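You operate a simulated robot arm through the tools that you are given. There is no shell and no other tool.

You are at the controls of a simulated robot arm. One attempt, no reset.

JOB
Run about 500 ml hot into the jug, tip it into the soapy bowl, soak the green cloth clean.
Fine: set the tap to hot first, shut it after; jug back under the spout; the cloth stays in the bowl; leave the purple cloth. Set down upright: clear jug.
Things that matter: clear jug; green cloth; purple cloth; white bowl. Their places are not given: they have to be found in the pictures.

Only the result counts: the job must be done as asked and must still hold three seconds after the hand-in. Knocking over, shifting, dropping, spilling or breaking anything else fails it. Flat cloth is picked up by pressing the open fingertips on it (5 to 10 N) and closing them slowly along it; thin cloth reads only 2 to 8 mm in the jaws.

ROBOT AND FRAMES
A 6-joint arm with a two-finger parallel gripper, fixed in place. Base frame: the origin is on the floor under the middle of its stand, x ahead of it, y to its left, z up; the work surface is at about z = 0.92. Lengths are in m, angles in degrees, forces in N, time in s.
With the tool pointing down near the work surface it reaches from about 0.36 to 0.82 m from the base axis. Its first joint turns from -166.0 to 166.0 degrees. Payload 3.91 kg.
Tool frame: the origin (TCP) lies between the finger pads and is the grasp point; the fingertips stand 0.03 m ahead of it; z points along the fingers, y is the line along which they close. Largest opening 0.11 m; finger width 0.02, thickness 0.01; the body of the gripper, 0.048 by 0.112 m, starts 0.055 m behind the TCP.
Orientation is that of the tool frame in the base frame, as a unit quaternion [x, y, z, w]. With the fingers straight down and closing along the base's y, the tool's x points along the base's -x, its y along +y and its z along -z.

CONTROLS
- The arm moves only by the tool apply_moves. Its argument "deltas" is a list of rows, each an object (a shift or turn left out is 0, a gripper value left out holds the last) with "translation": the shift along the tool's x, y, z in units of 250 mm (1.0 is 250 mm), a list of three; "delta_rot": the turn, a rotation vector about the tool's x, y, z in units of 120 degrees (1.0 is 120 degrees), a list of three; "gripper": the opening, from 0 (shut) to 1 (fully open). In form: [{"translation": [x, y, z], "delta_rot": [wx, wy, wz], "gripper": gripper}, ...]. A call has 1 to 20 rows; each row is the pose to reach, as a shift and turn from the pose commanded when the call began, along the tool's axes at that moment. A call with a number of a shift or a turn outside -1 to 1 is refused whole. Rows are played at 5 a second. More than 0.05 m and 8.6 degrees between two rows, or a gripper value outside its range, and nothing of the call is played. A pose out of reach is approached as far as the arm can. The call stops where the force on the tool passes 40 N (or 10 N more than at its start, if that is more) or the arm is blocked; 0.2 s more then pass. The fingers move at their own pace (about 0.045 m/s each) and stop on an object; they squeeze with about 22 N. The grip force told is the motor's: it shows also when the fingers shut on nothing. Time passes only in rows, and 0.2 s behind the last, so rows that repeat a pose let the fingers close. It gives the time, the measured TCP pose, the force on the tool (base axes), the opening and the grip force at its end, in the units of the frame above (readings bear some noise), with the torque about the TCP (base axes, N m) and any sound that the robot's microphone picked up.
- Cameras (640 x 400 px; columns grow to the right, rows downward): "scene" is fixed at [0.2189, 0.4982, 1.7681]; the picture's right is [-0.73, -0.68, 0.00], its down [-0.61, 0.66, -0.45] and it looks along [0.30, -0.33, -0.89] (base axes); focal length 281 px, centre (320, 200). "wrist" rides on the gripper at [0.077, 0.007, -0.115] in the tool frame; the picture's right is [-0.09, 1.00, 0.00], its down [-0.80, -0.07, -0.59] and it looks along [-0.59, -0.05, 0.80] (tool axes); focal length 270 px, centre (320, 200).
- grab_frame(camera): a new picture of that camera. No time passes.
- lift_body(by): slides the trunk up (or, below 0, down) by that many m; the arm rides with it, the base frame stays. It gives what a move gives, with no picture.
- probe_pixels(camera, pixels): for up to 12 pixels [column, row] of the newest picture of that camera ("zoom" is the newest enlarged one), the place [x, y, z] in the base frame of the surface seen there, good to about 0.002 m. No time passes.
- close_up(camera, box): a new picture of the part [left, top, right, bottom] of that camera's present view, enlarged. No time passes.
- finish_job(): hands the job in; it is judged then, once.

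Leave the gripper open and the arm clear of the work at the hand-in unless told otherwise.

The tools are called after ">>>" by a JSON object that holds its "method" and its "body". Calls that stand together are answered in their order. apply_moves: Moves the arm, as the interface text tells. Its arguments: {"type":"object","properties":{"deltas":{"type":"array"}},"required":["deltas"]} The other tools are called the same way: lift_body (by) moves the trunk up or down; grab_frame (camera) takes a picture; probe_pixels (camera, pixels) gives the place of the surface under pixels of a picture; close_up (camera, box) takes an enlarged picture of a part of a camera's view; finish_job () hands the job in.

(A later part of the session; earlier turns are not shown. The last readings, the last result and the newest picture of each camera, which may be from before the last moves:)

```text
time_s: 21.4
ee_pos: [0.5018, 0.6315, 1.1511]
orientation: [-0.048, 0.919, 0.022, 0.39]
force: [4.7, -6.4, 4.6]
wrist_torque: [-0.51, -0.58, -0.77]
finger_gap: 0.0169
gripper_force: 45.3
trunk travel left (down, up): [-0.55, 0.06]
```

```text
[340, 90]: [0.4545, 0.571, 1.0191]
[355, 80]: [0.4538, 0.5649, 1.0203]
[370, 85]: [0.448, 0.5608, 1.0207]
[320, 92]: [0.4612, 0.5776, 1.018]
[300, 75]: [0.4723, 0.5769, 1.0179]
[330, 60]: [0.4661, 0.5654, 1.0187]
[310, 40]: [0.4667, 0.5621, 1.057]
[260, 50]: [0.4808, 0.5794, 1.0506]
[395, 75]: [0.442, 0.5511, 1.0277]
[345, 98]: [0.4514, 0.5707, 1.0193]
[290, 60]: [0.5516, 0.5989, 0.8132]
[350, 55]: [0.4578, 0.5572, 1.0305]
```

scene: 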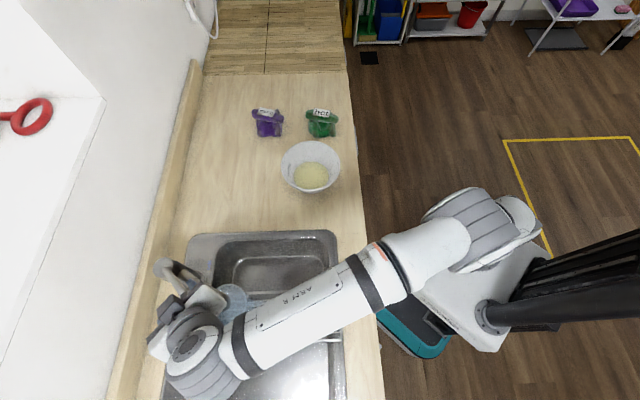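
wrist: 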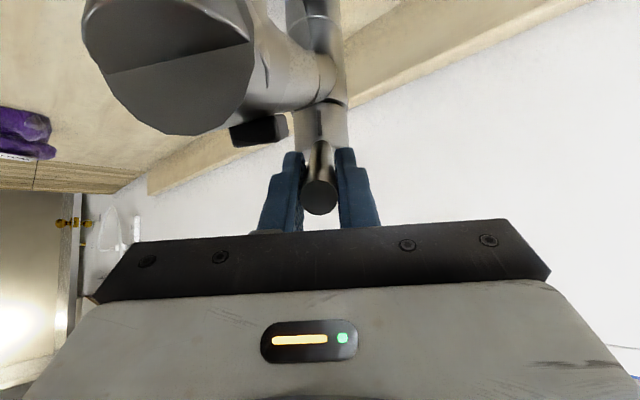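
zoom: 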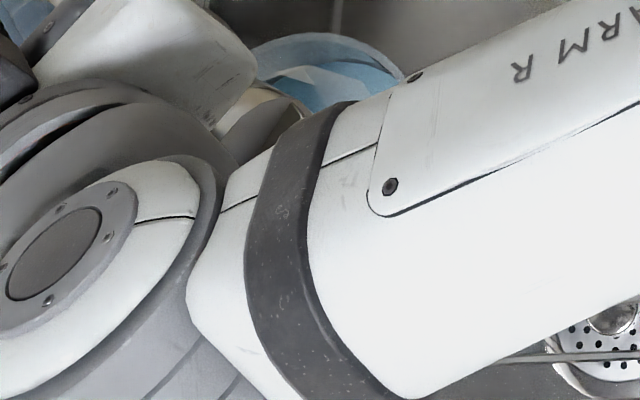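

Level reads 1.019, about 475–485 ml by my estimate. I open the fingers and back off along the tool axis, leaving the lever at hot and down. Then I recheck that the level stays put.

>>> {"method": "apply_moves", "body": {"deltas": [{"gripper": 0.2}, {"gripper": 0.45}, {"gripper": 0.5}, {"gripper": 0.5}, {"translation": [0, 0, -0.1], "gripper": 0.5}, {"translation": [0, 0, -0.2], "gripper": 0.5}, {"translation": [0, 0, -0.3], "gripper": 0.5}, {"translation": [0, 0, -0.4], "gripper": 0.5}, {"translation": [0, 0, -0.5], "gripper": 0.5}]}}

>>> {"method": "grab_frame", "body": {"camera": "scene"}}

>>> {"method": "grab_frame", "body": {"camera": "wrist"}}

```text
time_s: 23.4
ee_pos: [0.4108, 0.6209, 1.2371]
orientation: [-0.049, 0.92, 0.021, 0.389]
force: [-0.3, -0.6, 0.3]
wrist_torque: [-0.01, -0.03, 0.0]
finger_gap: 0.0551
gripper_force: 0.1
trunk travel left (down, up): [-0.55, 0.06]
```

```text
taken
```

scene: 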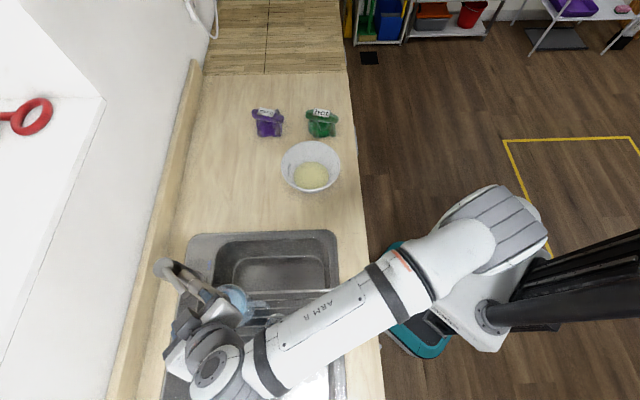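

```text
taken
```

wrist: 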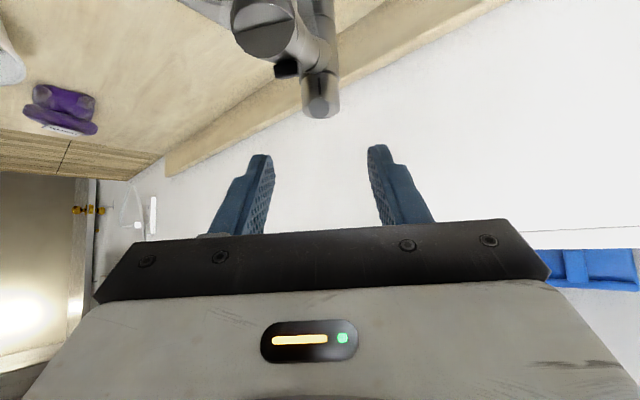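

The level needs rechecking once the view is clear. I retreat toward the robot and turn the tool to face the jug along its handle line (azimuth about 40°, 50° below horizontal). That gives the wrist camera a near side-on view of the jug, and I open the fingers fully.

>>> {"method": "apply_moves", "body": {"deltas": [{"translation": [0.062, -0.094, -0.064], "delta_rot": [-0.038, 0.009, -0.041], "gripper": 0.5}, {"translation": [0.125, -0.188, -0.129], "delta_rot": [-0.077, 0.019, -0.083], "gripper": 0.5}, {"translation": [0.187, -0.283, -0.193], "delta_rot": [-0.115, 0.028, -0.124], "gripper": 0.7}, {"translation": [0.25, -0.377, -0.258], "delta_rot": [-0.154, 0.038, -0.166], "gripper": 0.9}, {"translation": [0.312, -0.471, -0.322], "delta_rot": [-0.192, 0.047, -0.207], "gripper": 1}, {"translation": [0.443, -0.471, -0.194], "delta_rot": [-0.192, 0.047, -0.207], "gripper": 1}, {"translation": [0.575, -0.471, -0.067], "delta_rot": [-0.192, 0.047, -0.207], "gripper": 1}, {"translation": [0.706, -0.471, 0.061], "delta_rot": [-0.192, 0.047, -0.207], "gripper": 1}, {"translation": [0.706, -0.471, 0.061], "delta_rot": [-0.192, 0.047, -0.207], "gripper": 1}]}}

>>> {"method": "grab_frame", "body": {"camera": "wrist"}}

>>> {"method": "grab_frame", "body": {"camera": "scene"}}

```text
time_s: 25.4
ee_pos: [0.3115, 0.4936, 1.0987]
orientation: [-0.321, 0.883, 0.116, 0.321]
force: [-0.4, 0.1, 0.6]
wrist_torque: [0.03, -0.04, 0.0]
finger_gap: 0.11
gripper_force: 0.1
trunk travel left (down, up): [-0.55, 0.06]
```

```text
taken
```

wrist: 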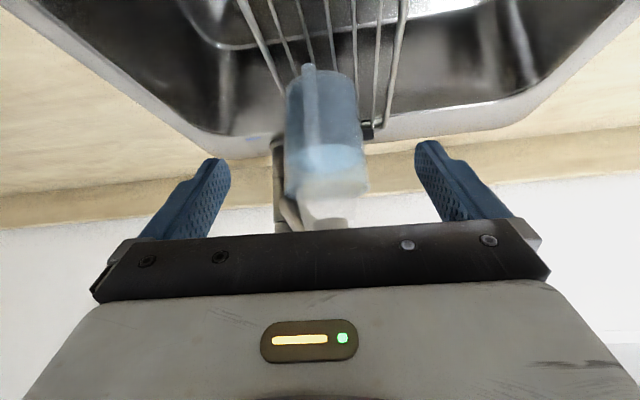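

```text
taken
```

scene: 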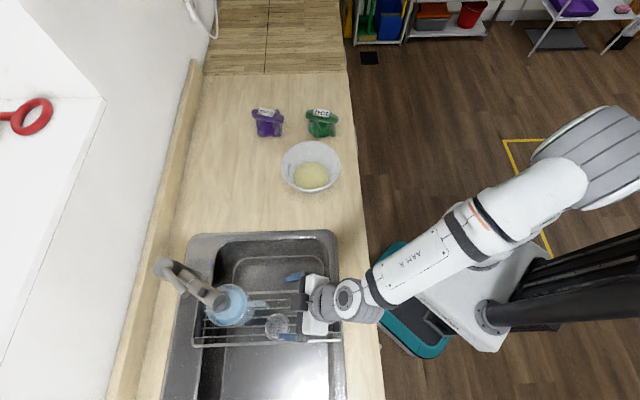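

The jug is in view (upside down in this camera) at about (325,135), with the spout behind it. Zooming for markings, handle and level, and rechecking the level from the scene camera.

>>> {"method": "close_up", "body": {"camera": "wrist", "box": [265, 50, 395, 230]}}

>>> {"method": "probe_pixels", "body": {"camera": "wrist", "pixels": [[310, 75], [310, 100], [310, 130], [308, 150], [325, 195], [295, 150], [355, 150], [325, 160], [325, 80], [290, 90], [357, 90], [340, 200]]}}

>>> {"method": "close_up", "body": {"camera": "scene", "box": [190, 260, 310, 350]}}

>>> {"method": "probe_pixels", "body": {"camera": "zoom", "pixels": [[150, 160], [200, 280], [240, 270], [270, 230], [260, 180], [225, 250], [230, 130], [340, 240], [400, 235], [300, 250], [280, 330], [250, 300]]}}

```text
2.22 times, centred on (330, 140) of wrist
```

zoom: 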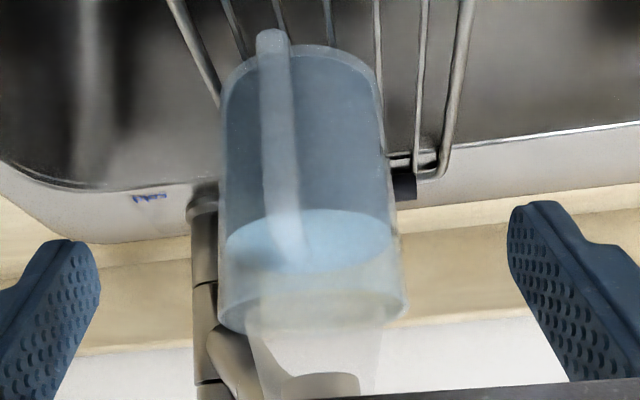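

```text
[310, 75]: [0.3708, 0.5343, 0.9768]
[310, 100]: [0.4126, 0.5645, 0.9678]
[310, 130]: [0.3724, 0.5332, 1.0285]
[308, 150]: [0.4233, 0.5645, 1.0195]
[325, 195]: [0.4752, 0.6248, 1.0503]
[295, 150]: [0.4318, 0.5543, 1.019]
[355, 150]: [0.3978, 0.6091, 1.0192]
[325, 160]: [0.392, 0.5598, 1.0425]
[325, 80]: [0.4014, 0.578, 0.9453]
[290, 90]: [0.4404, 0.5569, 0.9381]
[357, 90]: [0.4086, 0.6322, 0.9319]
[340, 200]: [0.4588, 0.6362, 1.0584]
```

```text
4.44 times, centred on (250, 305) of scene
```

zoom: 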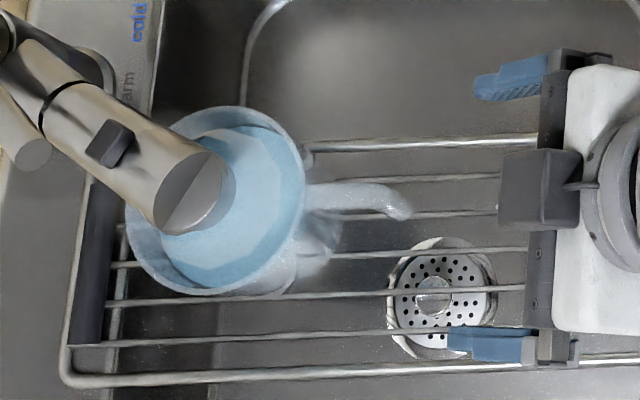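

```text
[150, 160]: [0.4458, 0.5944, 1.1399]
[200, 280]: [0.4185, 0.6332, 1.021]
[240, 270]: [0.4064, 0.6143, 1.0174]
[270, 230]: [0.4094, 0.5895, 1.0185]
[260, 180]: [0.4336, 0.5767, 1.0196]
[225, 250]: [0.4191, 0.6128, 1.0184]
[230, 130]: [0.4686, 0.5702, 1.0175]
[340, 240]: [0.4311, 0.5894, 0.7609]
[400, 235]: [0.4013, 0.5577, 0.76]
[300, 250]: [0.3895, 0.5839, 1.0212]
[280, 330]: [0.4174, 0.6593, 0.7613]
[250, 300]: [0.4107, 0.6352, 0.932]
```

The level is unchanged at 1.019, so the tap is truly shut. To judge the volume better I measure rim and water-line diameters in a tighter enlargement of the jug.

>>> {"method": "close_up", "body": {"camera": "scene", "box": [208, 278, 272, 332]}}

>>> {"method": "probe_pixels", "body": {"camera": "zoom", "pixels": [[120, 330], [140, 345], [180, 375], [240, 385], [350, 300], [362, 250], [365, 200], [340, 140], [300, 100], [250, 70], [200, 70], [150, 90]]}}

>>> {"method": "close_up", "body": {"camera": "wrist", "box": [280, 55, 380, 205]}}

```text
7.41 times, centred on (240, 305) of scene
```

zoom: 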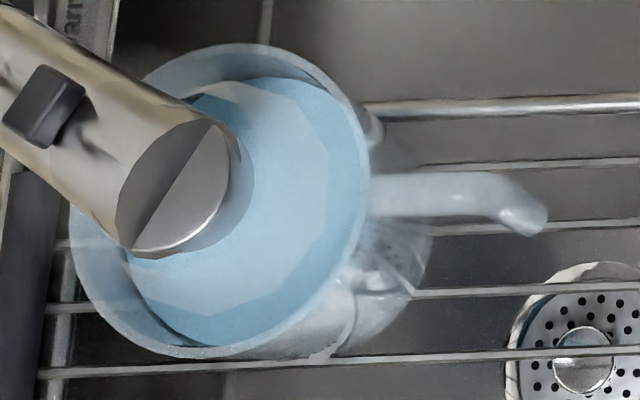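

```text
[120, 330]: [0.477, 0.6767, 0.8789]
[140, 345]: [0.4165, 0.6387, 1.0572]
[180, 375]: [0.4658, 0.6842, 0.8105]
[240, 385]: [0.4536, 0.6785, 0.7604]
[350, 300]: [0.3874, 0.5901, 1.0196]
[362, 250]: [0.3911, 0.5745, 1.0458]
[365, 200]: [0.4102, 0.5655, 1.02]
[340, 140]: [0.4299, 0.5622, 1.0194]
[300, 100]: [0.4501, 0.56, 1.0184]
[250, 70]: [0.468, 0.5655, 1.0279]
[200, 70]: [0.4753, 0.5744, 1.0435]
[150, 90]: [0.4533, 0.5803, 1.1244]
```

```text
2.67 times, centred on (330, 130) of wrist
```

zoom: 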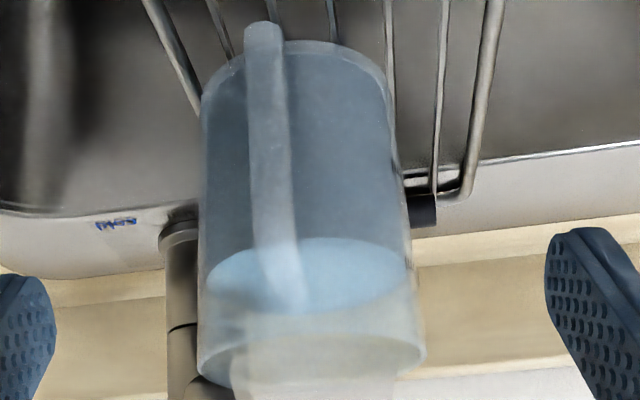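

Rim radius measures about 47 mm outside, and the water line about 42–43 mm at 85 mm depth, so roughly 470 ml. I want it nearer 500, and one quick up-down of the lever gives about 40 ml. I retrace the same path back to behind the lever.

>>> {"method": "apply_moves", "body": {"deltas": [{"translation": [-0.119, 0, -0.141], "gripper": 0.8}, {"translation": [-0.237, 0, -0.283], "gripper": 0.6}, {"translation": [-0.356, 0, -0.424], "gripper": 0.5}, {"translation": [-0.453, 0.027, -0.343], "delta_rot": [0.038, -0.009, 0.041], "gripper": 0.5}, {"translation": [-0.55, 0.054, -0.262], "delta_rot": [0.077, -0.019, 0.083], "gripper": 0.5}, {"translation": [-0.646, 0.081, -0.18], "delta_rot": [0.115, -0.028, 0.124], "gripper": 0.5}, {"translation": [-0.743, 0.108, -0.099], "delta_rot": [0.154, -0.038, 0.166], "gripper": 0.5}, {"translation": [-0.84, 0.135, -0.018], "delta_rot": [0.192, -0.047, 0.207], "gripper": 0.5}, {"translation": [-0.84, 0.135, -0.018], "delta_rot": [0.192, -0.047, 0.207], "gripper": 0.5}]}}

>>> {"method": "grab_frame", "body": {"camera": "wrist"}}

```text
time_s: 27.4
ee_pos: [0.4111, 0.62, 1.2388]
orientation: [-0.049, 0.92, 0.021, 0.389]
force: [0.1, 0.0, 0.1]
wrist_torque: [0.01, 0.0, 0.0]
finger_gap: 0.055
gripper_force: 0.1
trunk travel left (down, up): [-0.55, 0.06]
```

```text
taken
```

wrist: 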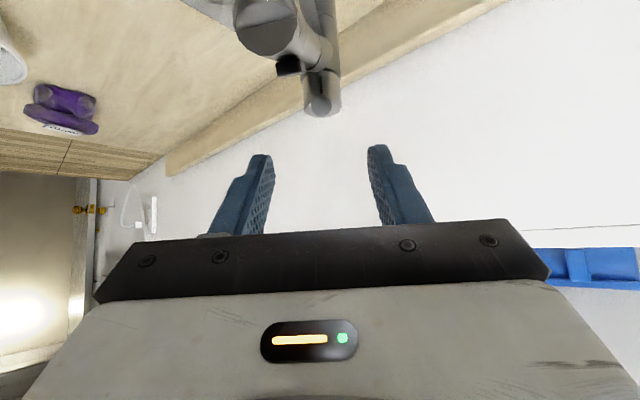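

Back at the same standby pose, lever centred at (321,90). I advance 125 mm along the tool axis and close on the lever.

>>> {"method": "apply_moves", "body": {"deltas": [{"translation": [0, 0, 0.12], "gripper": 0.5}, {"translation": [0, 0, 0.24], "gripper": 0.5}, {"translation": [0, 0, 0.35], "gripper": 0.5}, {"translation": [0, 0.002, 0.43], "gripper": 0.5}, {"translation": [0, 0.003, 0.5], "gripper": 0.5}, {"translation": [0, 0.003, 0.5], "gripper": 0.3}, {"translation": [0, 0.003, 0.5], "gripper": 0.15}, {"translation": [0, 0.003, 0.5], "gripper": 0}, {"translation": [0, 0.003, 0.5], "gripper": 0}, {"translation": [0, 0.003, 0.5], "gripper": 0}]}}

>>> {"method": "grab_frame", "body": {"camera": "wrist"}}

```text
time_s: 29.6
ee_pos: [0.502, 0.6298, 1.15]
orientation: [-0.049, 0.92, 0.021, 0.388]
force: [0.9, -4.5, -2.3]
wrist_torque: [-0.25, 0.06, -0.38]
finger_gap: 0.0169
gripper_force: 44.7
trunk travel left (down, up): [-0.55, 0.06]
```

```text
taken
```

wrist: 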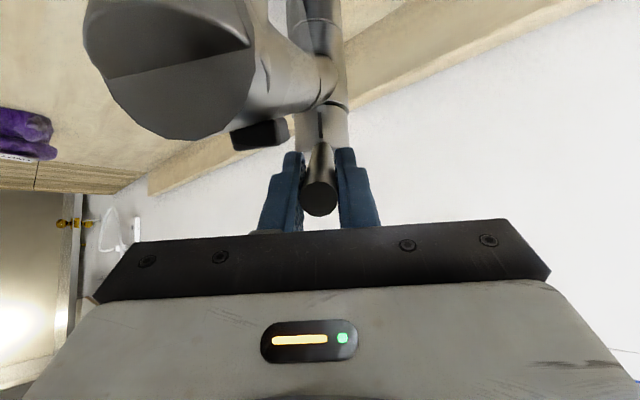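

Gripped again at 16.9 mm. One quick lift and lower of the lever in a single call, ending with a slight downward overshoot so it shuts.

>>> {"method": "apply_moves", "body": {"deltas": [{"translation": [-0.037, 0, -0.01], "delta_rot": [0, 0.042, 0], "gripper": 0}, {"translation": [-0.075, 0, -0.017], "delta_rot": [0, 0.083, 0], "gripper": 0}, {"translation": [-0.037, 0, -0.01], "delta_rot": [0, 0.042, 0], "gripper": 0}, {"translation": [0, 0, 0], "delta_rot": [0, 0, 0], "gripper": 0}, {"translation": [0.011, 0, 0.003], "delta_rot": [0, -0.007, 0], "gripper": 0}, {"translation": [0.011, 0, 0.003], "delta_rot": [0, -0.007, 0], "gripper": 0}]}}

>>> {"method": "close_up", "body": {"camera": "scene", "box": [180, 280, 280, 340]}}

>>> {"method": "probe_pixels", "body": {"camera": "zoom", "pixels": [[340, 90], [355, 80], [370, 85], [320, 92], [300, 75], [330, 60], [345, 98], [325, 80]]}}

```text
time_s: 31.0
ee_pos: [0.501, 0.6304, 1.149]
orientation: [-0.048, 0.917, 0.022, 0.396]
force: [5.8, -3.5, 3.4]
wrist_torque: [-0.26, 1.05, -0.38]
finger_gap: 0.0169
gripper_force: 44.6
trunk travel left (down, up): [-0.55, 0.06]
```

```text
6.40 times, centred on (230, 310) of scene
```

zoom: 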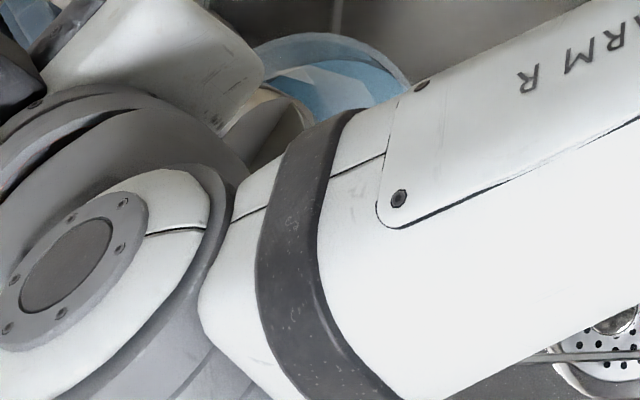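

```text
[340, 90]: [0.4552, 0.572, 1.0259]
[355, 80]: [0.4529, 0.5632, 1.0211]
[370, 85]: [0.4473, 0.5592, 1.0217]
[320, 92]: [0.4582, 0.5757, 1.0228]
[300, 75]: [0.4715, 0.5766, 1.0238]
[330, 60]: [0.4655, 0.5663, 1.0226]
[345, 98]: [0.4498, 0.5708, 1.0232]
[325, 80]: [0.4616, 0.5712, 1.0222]
```

Level now about 1.023, roughly 490–495 ml, which is close enough. I release the lever and return to the jug-facing pose by the same path.

>>> {"method": "apply_moves", "body": {"deltas": [{"gripper": 0.2}, {"gripper": 0.45}, {"gripper": 0.5}, {"gripper": 0.5}, {"translation": [0, 0, -0.1], "gripper": 0.5}, {"translation": [0, 0, -0.2], "gripper": 0.5}, {"translation": [0, 0, -0.3], "gripper": 0.5}, {"translation": [0, 0, -0.4], "gripper": 0.5}, {"translation": [0, 0, -0.5], "gripper": 0.5}]}}

>>> {"method": "apply_moves", "body": {"deltas": [{"translation": [0.062, -0.094, -0.064], "delta_rot": [-0.038, 0.009, -0.041], "gripper": 0.5}, {"translation": [0.125, -0.188, -0.129], "delta_rot": [-0.077, 0.019, -0.083], "gripper": 0.5}, {"translation": [0.187, -0.283, -0.193], "delta_rot": [-0.115, 0.028, -0.124], "gripper": 0.7}, {"translation": [0.25, -0.377, -0.258], "delta_rot": [-0.154, 0.038, -0.166], "gripper": 0.9}, {"translation": [0.312, -0.471, -0.322], "delta_rot": [-0.192, 0.047, -0.207], "gripper": 1}, {"translation": [0.443, -0.471, -0.194], "delta_rot": [-0.192, 0.047, -0.207], "gripper": 1}, {"translation": [0.575, -0.471, -0.067], "delta_rot": [-0.192, 0.047, -0.207], "gripper": 1}, {"translation": [0.575, -0.471, -0.067], "delta_rot": [-0.192, 0.047, -0.207], "gripper": 1}]}}

>>> {"method": "close_up", "body": {"camera": "scene", "box": [150, 240, 310, 340]}}

>>> {"method": "grab_frame", "body": {"camera": "wrist"}}

```text
time_s: 33.0
ee_pos: [0.4095, 0.6189, 1.2343]
orientation: [-0.049, 0.917, 0.021, 0.396]
force: [0.4, -1.0, -0.2]
wrist_torque: [0.02, 0.0, -0.04]
finger_gap: 0.0548
gripper_force: 0.1
trunk travel left (down, up): [-0.55, 0.06]
```

```text
time_s: 34.8
ee_pos: [0.3109, 0.4907, 1.1402]
orientation: [-0.322, 0.88, 0.116, 0.328]
force: [0.5, -0.1, -0.5]
wrist_torque: [-0.03, 0.0, 0.03]
finger_gap: 0.1101
gripper_force: 0.1
trunk travel left (down, up): [-0.55, 0.06]
```

```text
4.00 times, centred on (230, 290) of scene
```

zoom: 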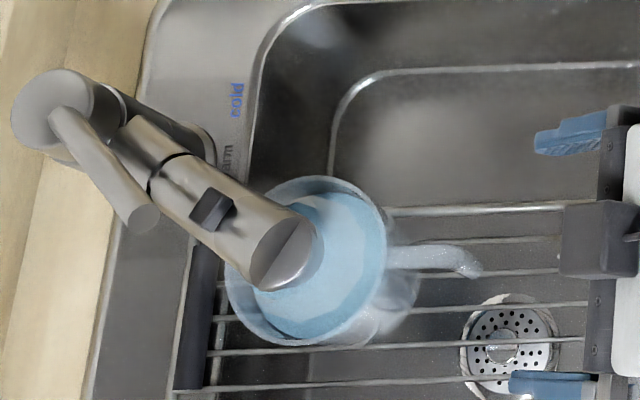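

```text
taken
```

wrist: 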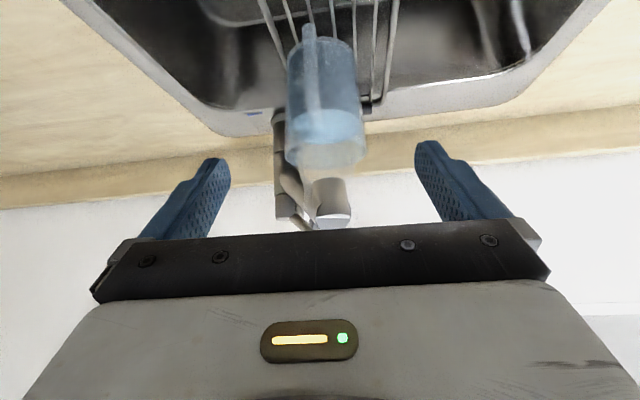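

>>> {"method": "close_up", "body": {"camera": "scene", "box": [208, 278, 272, 332]}}

>>> {"method": "probe_pixels", "body": {"camera": "zoom", "pixels": [[280, 120], [300, 200], [250, 260], [220, 310], [320, 250], [190, 290], [510, 190], [440, 195], [530, 220], [400, 195], [480, 180], [360, 130]]}}

>>> {"method": "close_up", "body": {"camera": "wrist", "box": [275, 10, 375, 240]}}

>>> {"method": "probe_pixels", "body": {"camera": "wrist", "pixels": [[308, 30], [309, 60], [310, 90], [308, 110], [307, 45], [309, 75], [311, 100], [330, 220], [320, 222], [340, 215], [310, 105], [306, 25]]}}

```text
7.41 times, centred on (240, 305) of scene
```

zoom: 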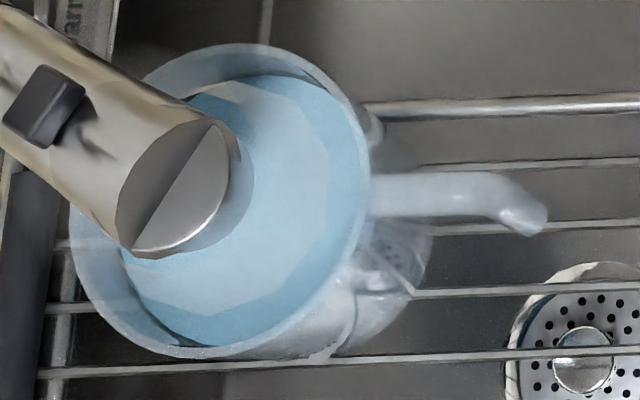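

```text
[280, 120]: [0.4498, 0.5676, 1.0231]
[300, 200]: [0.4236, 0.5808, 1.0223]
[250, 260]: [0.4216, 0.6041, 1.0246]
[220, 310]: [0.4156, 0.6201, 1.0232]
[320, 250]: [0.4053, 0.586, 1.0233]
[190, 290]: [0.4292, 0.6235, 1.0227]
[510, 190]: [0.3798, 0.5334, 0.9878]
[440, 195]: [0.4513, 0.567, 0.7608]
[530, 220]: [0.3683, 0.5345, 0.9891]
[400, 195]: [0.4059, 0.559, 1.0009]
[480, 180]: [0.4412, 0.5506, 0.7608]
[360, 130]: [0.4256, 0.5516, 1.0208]
```

```text
1.74 times, centred on (325, 125) of wrist
```

zoom: 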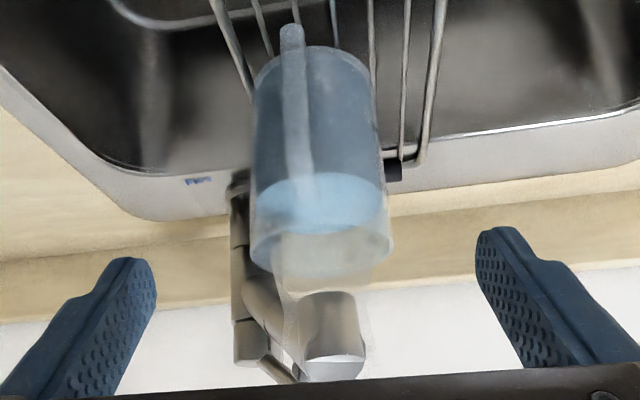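

```text
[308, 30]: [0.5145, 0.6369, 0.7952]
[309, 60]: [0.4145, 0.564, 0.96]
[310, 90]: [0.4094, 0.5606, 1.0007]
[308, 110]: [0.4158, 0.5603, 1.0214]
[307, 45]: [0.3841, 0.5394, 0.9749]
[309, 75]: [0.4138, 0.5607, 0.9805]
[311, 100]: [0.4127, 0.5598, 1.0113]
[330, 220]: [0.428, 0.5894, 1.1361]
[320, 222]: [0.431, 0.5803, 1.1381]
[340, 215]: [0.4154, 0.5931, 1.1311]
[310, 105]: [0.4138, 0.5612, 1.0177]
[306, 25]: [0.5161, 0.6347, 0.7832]
```

The level holds at 1.023, so the tap is shut. Jug centre refines to about (0.435,0.592), the handle points to azimuth -137° at radius about 86 mm, and the spout underside is near z 1.09.

The firmest hold is round the body, with the handle between the fingers: tool 40° below horizontal along azimuth 43°, ending at (0.426,0.584,1.028). First I go to a standby 13 cm back on that line.

>>> {"method": "apply_moves", "body": {"deltas": [{"translation": [-0.025, -0.01, 0.071], "delta_rot": [-0.006, -0.025, -0.007], "gripper": 1}, {"translation": [-0.05, -0.021, 0.143], "delta_rot": [-0.012, -0.05, -0.014], "gripper": 1}, {"translation": [-0.074, -0.031, 0.214], "delta_rot": [-0.018, -0.076, -0.021], "gripper": 1}, {"translation": [-0.074, -0.031, 0.214], "delta_rot": [-0.018, -0.076, -0.021], "gripper": 1}]}}

>>> {"method": "grab_frame", "body": {"camera": "wrist"}}

>>> {"method": "close_up", "body": {"camera": "scene", "box": [180, 260, 300, 340]}}

```text
time_s: 35.8
ee_pos: [0.3545, 0.5178, 1.1123]
orientation: [-0.337, 0.842, 0.15, 0.393]
force: [0.1, 0.1, 0.6]
wrist_torque: [0.0, -0.01, -0.03]
finger_gap: 0.11
gripper_force: 0.1
trunk travel left (down, up): [-0.55, 0.06]
```

```text
taken
```

wrist: 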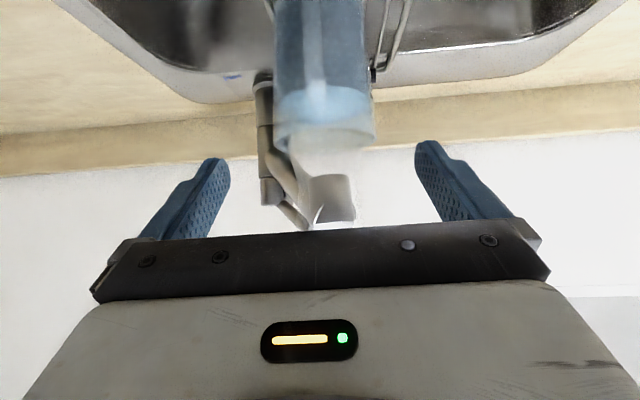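

```text
5.00 times, centred on (240, 300) of scene
```

zoom: 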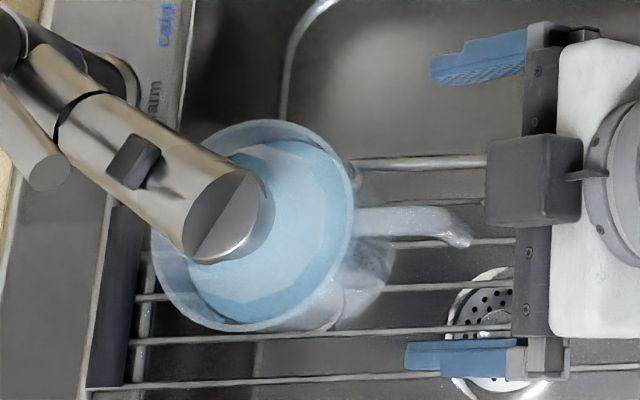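

The jug sits nearly centred in the wrist view. I zoom for exact edge columns, because I have only about 7 mm clearance per side at the rim.

>>> {"method": "close_up", "body": {"camera": "wrist", "box": [250, 0, 400, 170]}}

>>> {"method": "close_up", "body": {"camera": "wrist", "box": [255, 80, 395, 240]}}

```text
2.35 times, centred on (325, 85) of wrist
```

zoom: 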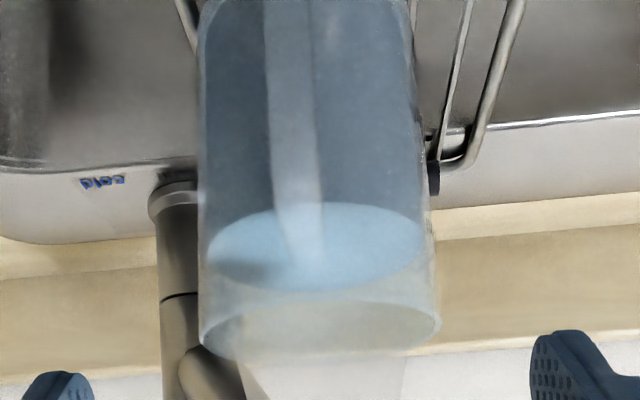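

```text
2.50 times, centred on (325, 160) of wrist
```

zoom: 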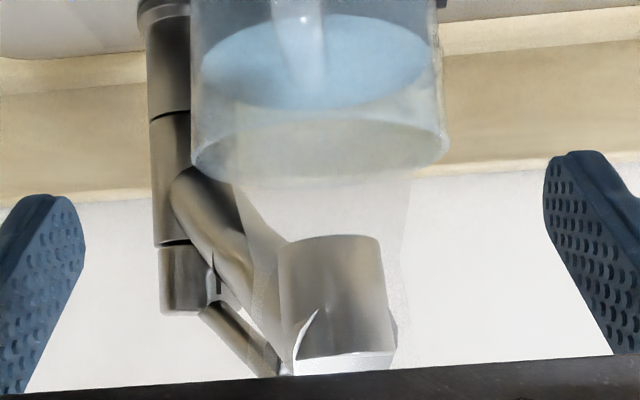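

Rim centre is at column 325, so the jug is about 2.5 mm to the +y side of the tool line. I correct that and advance in two steps, half the distance first.

>>> {"method": "apply_moves", "body": {"deltas": [{"translation": [0.003, 0.01, 0.08], "gripper": 1}, {"translation": [0.006, 0.01, 0.16], "gripper": 1}, {"translation": [0.006, 0.01, 0.24], "gripper": 1}, {"translation": [0.006, 0.01, 0.24], "gripper": 1}]}}

>>> {"method": "grab_frame", "body": {"camera": "wrist"}}

>>> {"method": "close_up", "body": {"camera": "scene", "box": [180, 260, 300, 340]}}

```text
time_s: 36.8
ee_pos: [0.3853, 0.5498, 1.0726]
orientation: [-0.337, 0.842, 0.15, 0.394]
force: [-0.1, 0.7, 0.5]
wrist_torque: [-0.01, -0.01, -0.01]
finger_gap: 0.11
gripper_force: 0.1
trunk travel left (down, up): [-0.55, 0.06]
```

```text
taken
```

wrist: 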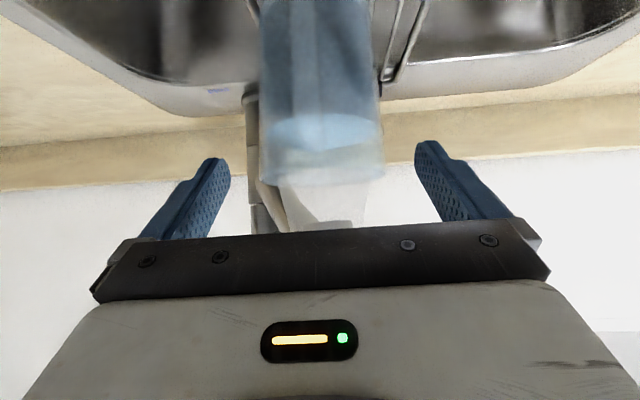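

```text
5.00 times, centred on (240, 300) of scene
```

zoom: 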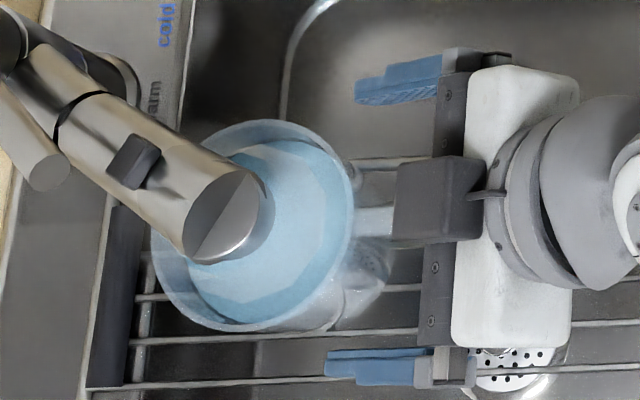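

There's a dark block on top of the palm, at about (440,200) in the enlargement, that will come near the spout. I probe it and the spout underside before going further.

>>> {"method": "probe_pixels", "body": {"camera": "zoom", "pixels": [[440, 180], [402, 162], [398, 200], [395, 232], [440, 232], [475, 165], [430, 100], [430, 330], [250, 215], [225, 255], [265, 190], [270, 205]]}}

>>> {"method": "close_up", "body": {"camera": "wrist", "box": [240, 130, 400, 240]}}

>>> {"method": "probe_pixels", "body": {"camera": "zoom", "pixels": [[330, 300], [400, 290], [430, 320], [300, 330], [420, 250], [350, 200], [250, 250], [230, 300], [450, 300], [380, 350], [140, 330], [500, 250]]}}

```text
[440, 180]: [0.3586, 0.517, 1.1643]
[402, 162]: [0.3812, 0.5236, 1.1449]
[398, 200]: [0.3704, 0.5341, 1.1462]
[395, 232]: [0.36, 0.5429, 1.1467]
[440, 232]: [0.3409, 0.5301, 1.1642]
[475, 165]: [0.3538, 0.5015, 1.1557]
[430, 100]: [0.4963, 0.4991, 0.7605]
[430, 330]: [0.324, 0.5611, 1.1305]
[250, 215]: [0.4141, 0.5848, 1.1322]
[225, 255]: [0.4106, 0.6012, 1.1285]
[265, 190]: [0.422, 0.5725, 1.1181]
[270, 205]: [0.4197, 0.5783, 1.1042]
```

```text
3.64 times, centred on (320, 185) of wrist
```

zoom: 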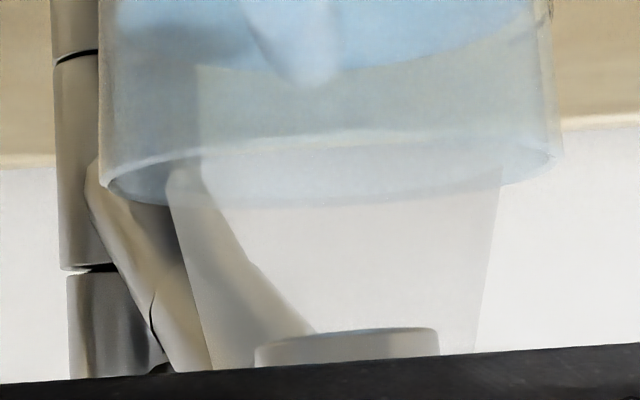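

```text
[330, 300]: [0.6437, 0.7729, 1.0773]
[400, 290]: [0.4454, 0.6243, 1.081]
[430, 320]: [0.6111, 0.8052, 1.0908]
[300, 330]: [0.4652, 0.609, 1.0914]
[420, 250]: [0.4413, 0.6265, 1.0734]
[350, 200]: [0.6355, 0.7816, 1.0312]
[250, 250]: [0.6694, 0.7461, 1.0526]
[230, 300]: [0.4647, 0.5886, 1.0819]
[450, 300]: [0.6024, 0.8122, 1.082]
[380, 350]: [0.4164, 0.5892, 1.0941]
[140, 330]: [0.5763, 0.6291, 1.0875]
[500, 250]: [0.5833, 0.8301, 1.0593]
```

The block's front corner will end about 8–10 mm clear of the spout tip, and the spout underside reads 1.091–1.094. The jug is centred to within 1 mm. I stop a little short, at (0.422,0.584,1.026), for more margin and make the final advance.

>>> {"method": "apply_moves", "body": {"deltas": [{"translation": [0.003, 0, 0.07], "gripper": 1}, {"translation": [0.007, 0, 0.14], "gripper": 1}, {"translation": [0.01, -0.001, 0.21], "gripper": 1}, {"translation": [0.013, -0.001, 0.273], "gripper": 1}, {"translation": [0.013, -0.001, 0.273], "gripper": 1}]}}

>>> {"method": "grab_frame", "body": {"camera": "wrist"}}

>>> {"method": "close_up", "body": {"camera": "scene", "box": [180, 260, 300, 340]}}

```text
time_s: 38.0
ee_pos: [0.4217, 0.5827, 1.025]
orientation: [-0.336, 0.842, 0.149, 0.394]
force: [-0.5, 0.4, -0.2]
wrist_torque: [-0.01, 0.0, -0.01]
finger_gap: 0.11
gripper_force: 0.0
trunk travel left (down, up): [-0.55, 0.06]
```

```text
taken
```

wrist: 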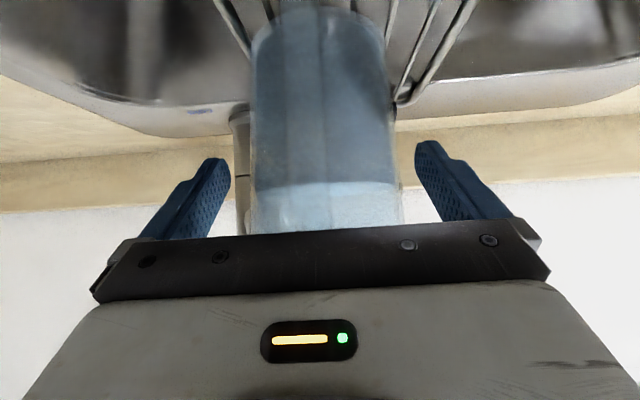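

```text
5.00 times, centred on (240, 300) of scene
```

zoom: 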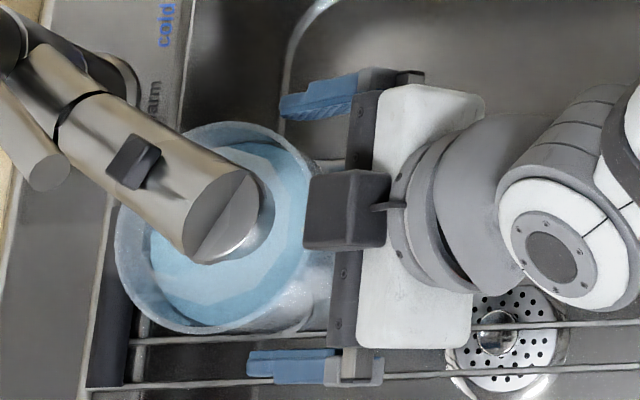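

The jug's rim has shifted left in the scene view, about 17 mm away from the robot. The top of the handle is higher than I judged and met the palm. It is still upright with the water in it, so I back straight out along the same line and reassess.

>>> {"method": "apply_moves", "body": {"deltas": [{"translation": [0, 0, -0.08], "gripper": 1}, {"translation": [0, 0, -0.16], "gripper": 1}, {"translation": [0, 0, -0.26], "gripper": 1}, {"translation": [0, 0, -0.38], "gripper": 1}, {"translation": [0, 0, -0.5], "gripper": 1}, {"translation": [0, 0, -0.5], "gripper": 1}]}}

>>> {"method": "grab_frame", "body": {"camera": "wrist"}}

>>> {"method": "close_up", "body": {"camera": "scene", "box": [180, 260, 300, 340]}}

>>> {"method": "probe_pixels", "body": {"camera": "zoom", "pixels": [[280, 200], [260, 290], [200, 290], [150, 230], [200, 330], [330, 240], [300, 170], [250, 130], [390, 235], [420, 240], [360, 230], [410, 260]]}}

```text
time_s: 39.4
ee_pos: [0.3516, 0.5189, 1.108]
orientation: [-0.338, 0.842, 0.149, 0.393]
force: [-0.1, 0.4, -0.8]
wrist_torque: [-0.02, -0.02, -0.03]
finger_gap: 0.1096
gripper_force: 0.2
trunk travel left (down, up): [-0.55, 0.06]
```

```text
taken
```

wrist: 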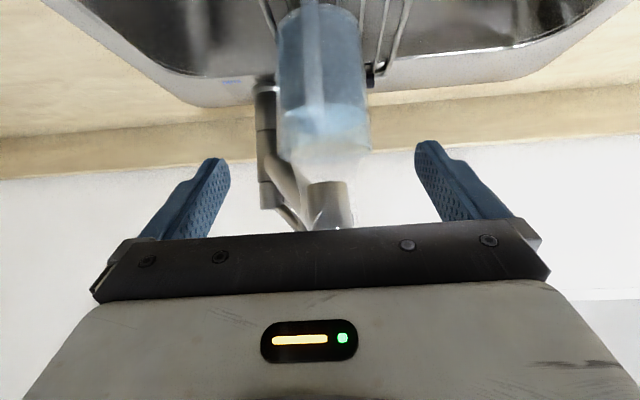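

```text
5.00 times, centred on (240, 300) of scene
```

zoom: 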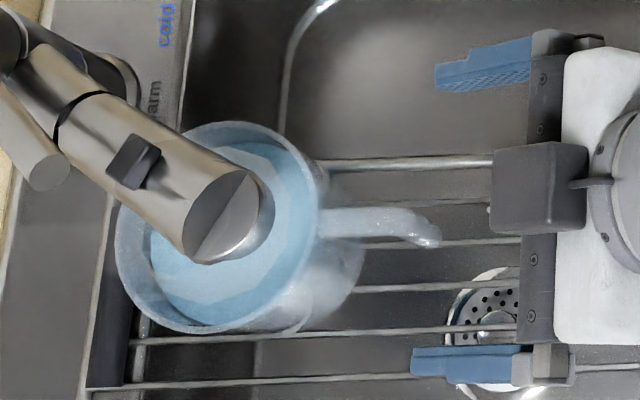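

```text
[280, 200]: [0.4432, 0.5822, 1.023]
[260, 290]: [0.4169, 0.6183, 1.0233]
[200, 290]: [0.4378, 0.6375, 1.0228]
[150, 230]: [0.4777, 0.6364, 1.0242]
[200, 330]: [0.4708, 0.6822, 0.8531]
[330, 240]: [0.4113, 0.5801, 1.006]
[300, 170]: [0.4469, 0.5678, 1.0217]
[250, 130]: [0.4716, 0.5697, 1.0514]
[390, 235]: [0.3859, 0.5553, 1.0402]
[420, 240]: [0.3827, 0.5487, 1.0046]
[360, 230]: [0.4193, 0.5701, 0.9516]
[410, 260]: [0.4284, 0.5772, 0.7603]
```

The water level still reads 1.023 and the jug stands upright, centred now near (0.445,0.605). I need the handle's real profile, so I probe it densely along its length.

>>> {"method": "close_up", "body": {"camera": "scene", "box": [230, 290, 280, 325]}}

>>> {"method": "probe_pixels", "body": {"camera": "zoom", "pixels": [[180, 130], [210, 135], [240, 135], [270, 140], [300, 145], [320, 150], [340, 160], [355, 175], [240, 120], [240, 150], [290, 160], [330, 140]]}}

>>> {"method": "close_up", "body": {"camera": "wrist", "box": [260, 0, 390, 170]}}

>>> {"method": "probe_pixels", "body": {"camera": "zoom", "pixels": [[260, 40], [262, 80], [265, 120], [268, 160], [270, 190], [275, 215], [278, 240], [282, 260], [285, 280], [290, 300], [262, 60], [300, 230]]}}

```text
11.43 times, centred on (255, 308) of scene
```

zoom: 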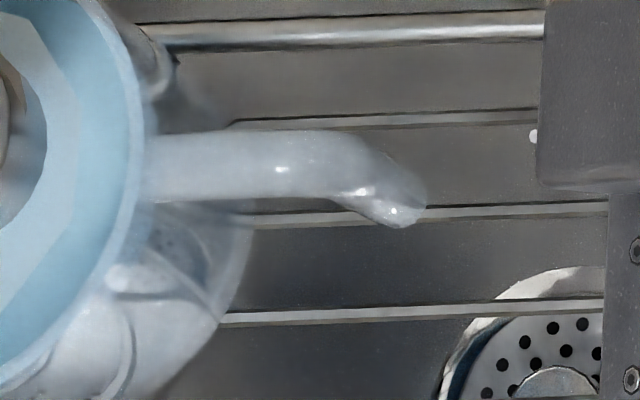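

```text
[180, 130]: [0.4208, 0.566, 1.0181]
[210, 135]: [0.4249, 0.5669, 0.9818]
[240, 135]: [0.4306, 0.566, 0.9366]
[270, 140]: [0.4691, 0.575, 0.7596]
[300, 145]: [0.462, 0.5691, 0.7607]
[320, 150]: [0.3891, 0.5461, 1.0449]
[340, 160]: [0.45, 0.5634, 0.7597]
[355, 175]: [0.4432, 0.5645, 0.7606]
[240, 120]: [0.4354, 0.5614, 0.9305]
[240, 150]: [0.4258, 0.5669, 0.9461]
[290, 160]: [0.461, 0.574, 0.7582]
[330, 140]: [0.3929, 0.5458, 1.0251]
```

```text
2.35 times, centred on (325, 85) of wrist
```

zoom: 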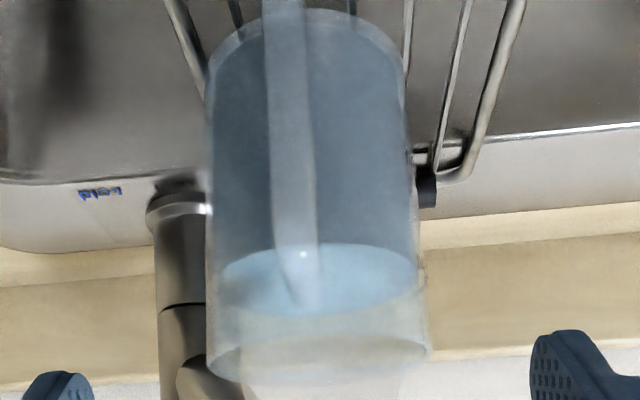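

```text
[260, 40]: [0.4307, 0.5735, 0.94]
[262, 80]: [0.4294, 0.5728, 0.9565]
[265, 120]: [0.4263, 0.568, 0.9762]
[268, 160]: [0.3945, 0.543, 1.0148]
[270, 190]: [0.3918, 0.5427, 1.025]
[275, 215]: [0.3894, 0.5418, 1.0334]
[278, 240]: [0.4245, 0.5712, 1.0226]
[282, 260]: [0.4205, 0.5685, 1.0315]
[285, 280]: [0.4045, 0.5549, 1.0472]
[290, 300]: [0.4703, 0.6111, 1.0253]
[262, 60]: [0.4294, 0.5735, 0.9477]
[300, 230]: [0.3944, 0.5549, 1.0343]
```

The handle's top runs at z about 1.047 out to radius 0.085, which is what the palm's lower edge caught. The body grip must therefore sit higher and the jug must stand slightly nearer the robot, clear of the spout tip. The rack rods run along that same line, so I'll take the handle and slide the jug about 30 mm back toward the robot. First I move to the handle with fingers half open.

>>> {"method": "apply_moves", "body": {"deltas": [{"translation": [0.06, -0.003, 0], "gripper": 0.8}, {"translation": [0.12, -0.006, 0], "gripper": 0.6}, {"translation": [0.176, -0.008, 0], "gripper": 0.5}, {"translation": [0.176, -0.008, 0.1], "gripper": 0.5}, {"translation": [0.176, -0.008, 0.2], "gripper": 0.5}, {"translation": [0.176, -0.008, 0.3], "gripper": 0.5}, {"translation": [0.176, -0.008, 0.386], "gripper": 0.5}, {"translation": [0.176, -0.008, 0.386], "gripper": 0.5}]}}

>>> {"method": "grab_frame", "body": {"camera": "wrist"}}

>>> {"method": "close_up", "body": {"camera": "scene", "box": [180, 260, 300, 340]}}

```text
time_s: 41.2
ee_pos: [0.3861, 0.5466, 1.0104]
orientation: [-0.337, 0.842, 0.15, 0.394]
force: [0.5, 0.9, 0.5]
wrist_torque: [0.01, 0.0, 0.0]
finger_gap: 0.055
gripper_force: 0.0
trunk travel left (down, up): [-0.55, 0.06]
```

```text
taken
```

wrist: 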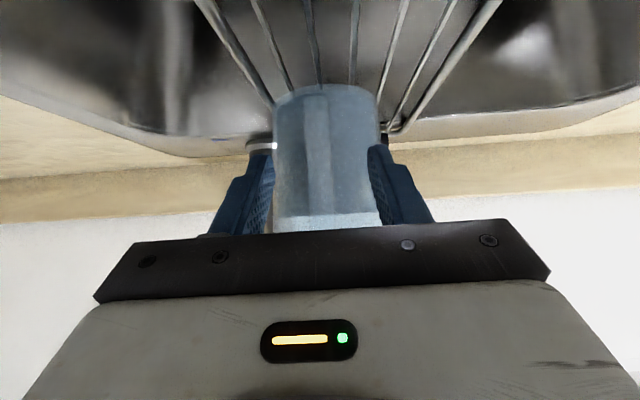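

```text
5.00 times, centred on (240, 300) of scene
```

zoom: 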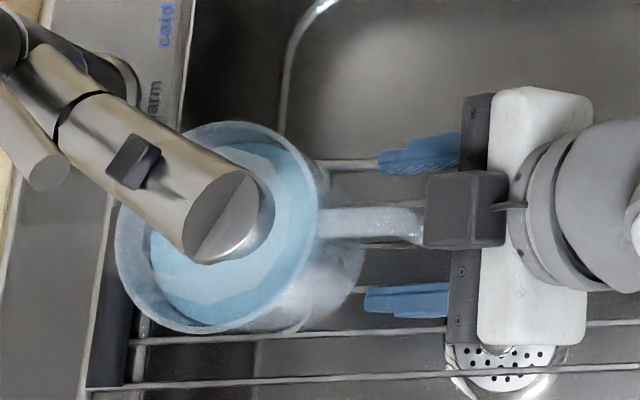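

The jug hasn't moved, and the handle at (380,222) lies midway between the fingers. Closing gently on it.

>>> {"method": "apply_moves", "body": {"deltas": [{"gripper": 0.4}, {"gripper": 0.3}, {"gripper": 0.22}, {"gripper": 0.15}, {"gripper": 0.08}, {"gripper": 0}, {"gripper": 0}]}}

>>> {"method": "close_up", "body": {"camera": "scene", "box": [180, 260, 300, 340]}}

```text
time_s: 42.8
ee_pos: [0.3865, 0.5462, 1.0104]
orientation: [-0.337, 0.842, 0.15, 0.394]
force: [-0.2, 0.2, 0.1]
wrist_torque: [0.07, 0.04, 0.03]
finger_gap: 0.0136
gripper_force: 22.0
trunk travel left (down, up): [-0.55, 0.06]
```

```text
5.00 times, centred on (240, 300) of scene
```

zoom: 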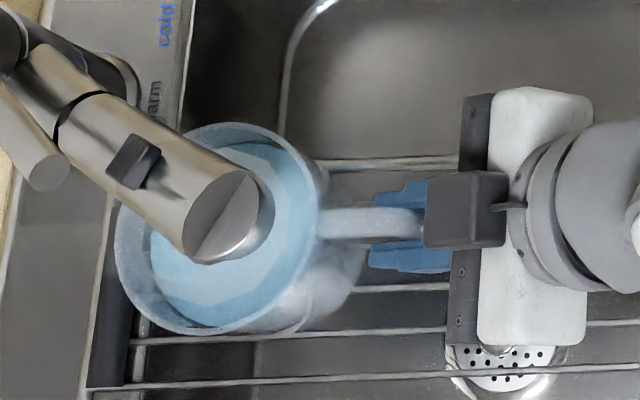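

The handle is held: gap 13.6 mm, 22 N. I slide the jug slowly 30 mm toward the robot along the rods.

>>> {"method": "apply_moves", "body": {"deltas": [{"translation": [0.01, 0, -0.012], "gripper": 0}, {"translation": [0.02, 0, -0.023], "gripper": 0}, {"translation": [0.029, 0, -0.035], "gripper": 0}, {"translation": [0.039, 0, -0.046], "gripper": 0}, {"translation": [0.049, 0, -0.058], "gripper": 0}, {"translation": [0.059, 0, -0.069], "gripper": 0}, {"translation": [0.068, 0, -0.081], "gripper": 0}, {"translation": [0.078, 0, -0.092], "gripper": 0}, {"translation": [0.078, 0, -0.092], "gripper": 0}]}}

>>> {"method": "close_up", "body": {"camera": "scene", "box": [180, 260, 300, 340]}}

>>> {"method": "probe_pixels", "body": {"camera": "zoom", "pixels": [[300, 200], [290, 270], [230, 290], [320, 230], [200, 290], [180, 240]]}}

```text
time_s: 44.8
ee_pos: [0.3656, 0.5256, 1.0116]
orientation: [-0.337, 0.842, 0.149, 0.393]
force: [0.1, 0.5, 0.4]
wrist_torque: [0.01, 0.06, -0.02]
finger_gap: 0.0131
gripper_force: 22.2
trunk travel left (down, up): [-0.55, 0.06]
```

```text
5.00 times, centred on (240, 300) of scene
```

zoom: 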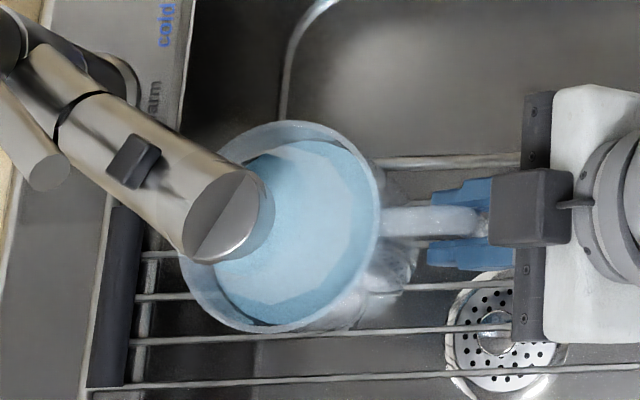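

```text
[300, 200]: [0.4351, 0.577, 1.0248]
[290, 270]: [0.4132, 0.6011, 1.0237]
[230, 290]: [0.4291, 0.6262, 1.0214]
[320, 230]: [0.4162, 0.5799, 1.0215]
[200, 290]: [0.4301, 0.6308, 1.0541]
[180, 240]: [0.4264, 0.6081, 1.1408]
```

The jug slid smoothly: level still 1.023, centre now about (0.4235,0.585), directly under the outlet. I open the fingers and back off along the tool axis.

>>> {"method": "apply_moves", "body": {"deltas": [{"gripper": 0.2}, {"gripper": 0.4}, {"gripper": 0.5}, {"translation": [0, 0, -0.1], "gripper": 0.5}, {"translation": [0, 0, -0.2], "gripper": 0.5}, {"translation": [0, 0, -0.3], "gripper": 0.6}, {"translation": [-0.1, 0, -0.4], "gripper": 0.8}, {"translation": [-0.2, 0, -0.45], "gripper": 1}, {"translation": [-0.25, 0, -0.45], "gripper": 1}, {"translation": [-0.25, 0, -0.45], "gripper": 1}]}}

>>> {"method": "grab_frame", "body": {"camera": "wrist"}}

>>> {"method": "close_up", "body": {"camera": "scene", "box": [180, 260, 300, 340]}}

```text
time_s: 47.0
ee_pos: [0.331, 0.4957, 1.1312]
orientation: [-0.338, 0.842, 0.15, 0.393]
force: [0.2, 0.9, -0.2]
wrist_torque: [0.0, -0.02, 0.02]
finger_gap: 0.1102
gripper_force: 0.1
trunk travel left (down, up): [-0.55, 0.06]
```

```text
taken
```

wrist: 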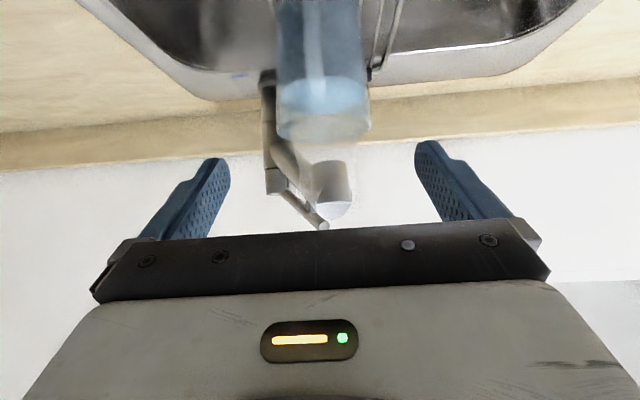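

```text
5.00 times, centred on (240, 300) of scene
```

zoom: 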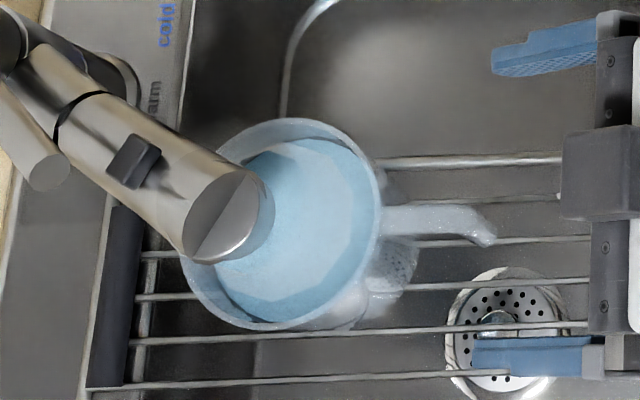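

The jug stayed put, rim centred at (281,224) in the enlargement. Now the body grip: tool 45° down, TCP path raised so the palm's lower edge stays above the handle top. I go to the standby 12 cm back on that line.

>>> {"method": "apply_moves", "body": {"deltas": [{"translation": [-0.02, 0.002, 0.07], "delta_rot": [0, 0.02, 0], "gripper": 1}, {"translation": [-0.04, 0.003, 0.142], "delta_rot": [0, 0.04, 0], "gripper": 1}, {"translation": [-0.04, 0.003, 0.142], "delta_rot": [0, 0.04, 0], "gripper": 1}]}}

>>> {"method": "close_up", "body": {"camera": "wrist", "box": [250, 0, 400, 170]}}

>>> {"method": "close_up", "body": {"camera": "scene", "box": [180, 260, 300, 340]}}

```text
time_s: 47.8
ee_pos: [0.3549, 0.519, 1.1151]
orientation: [-0.343, 0.858, 0.134, 0.358]
force: [-0.1, -0.3, 0.6]
wrist_torque: [-0.01, 0.01, -0.02]
finger_gap: 0.1101
gripper_force: 0.0
trunk travel left (down, up): [-0.55, 0.06]
```

```text
2.35 times, centred on (325, 85) of wrist
```

zoom: 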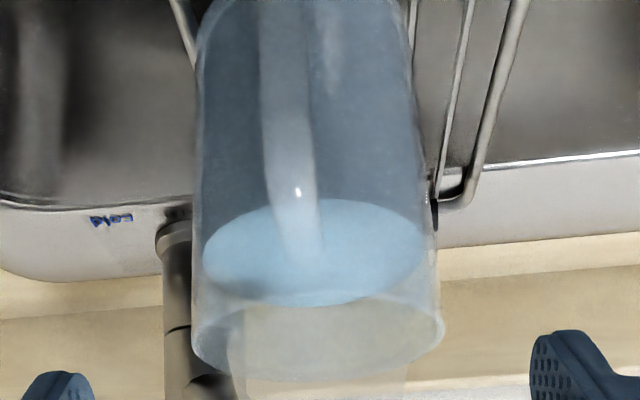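

```text
5.00 times, centred on (240, 300) of scene
```

zoom: 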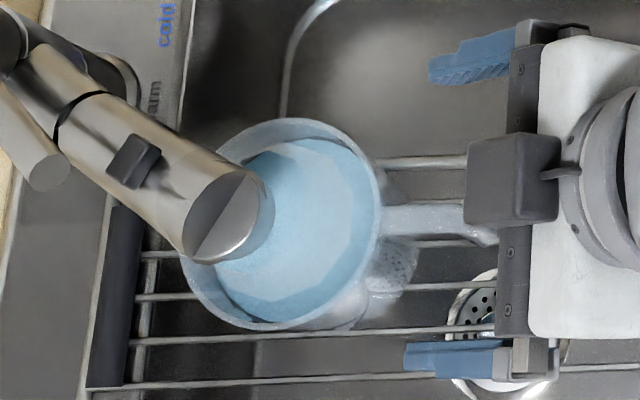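

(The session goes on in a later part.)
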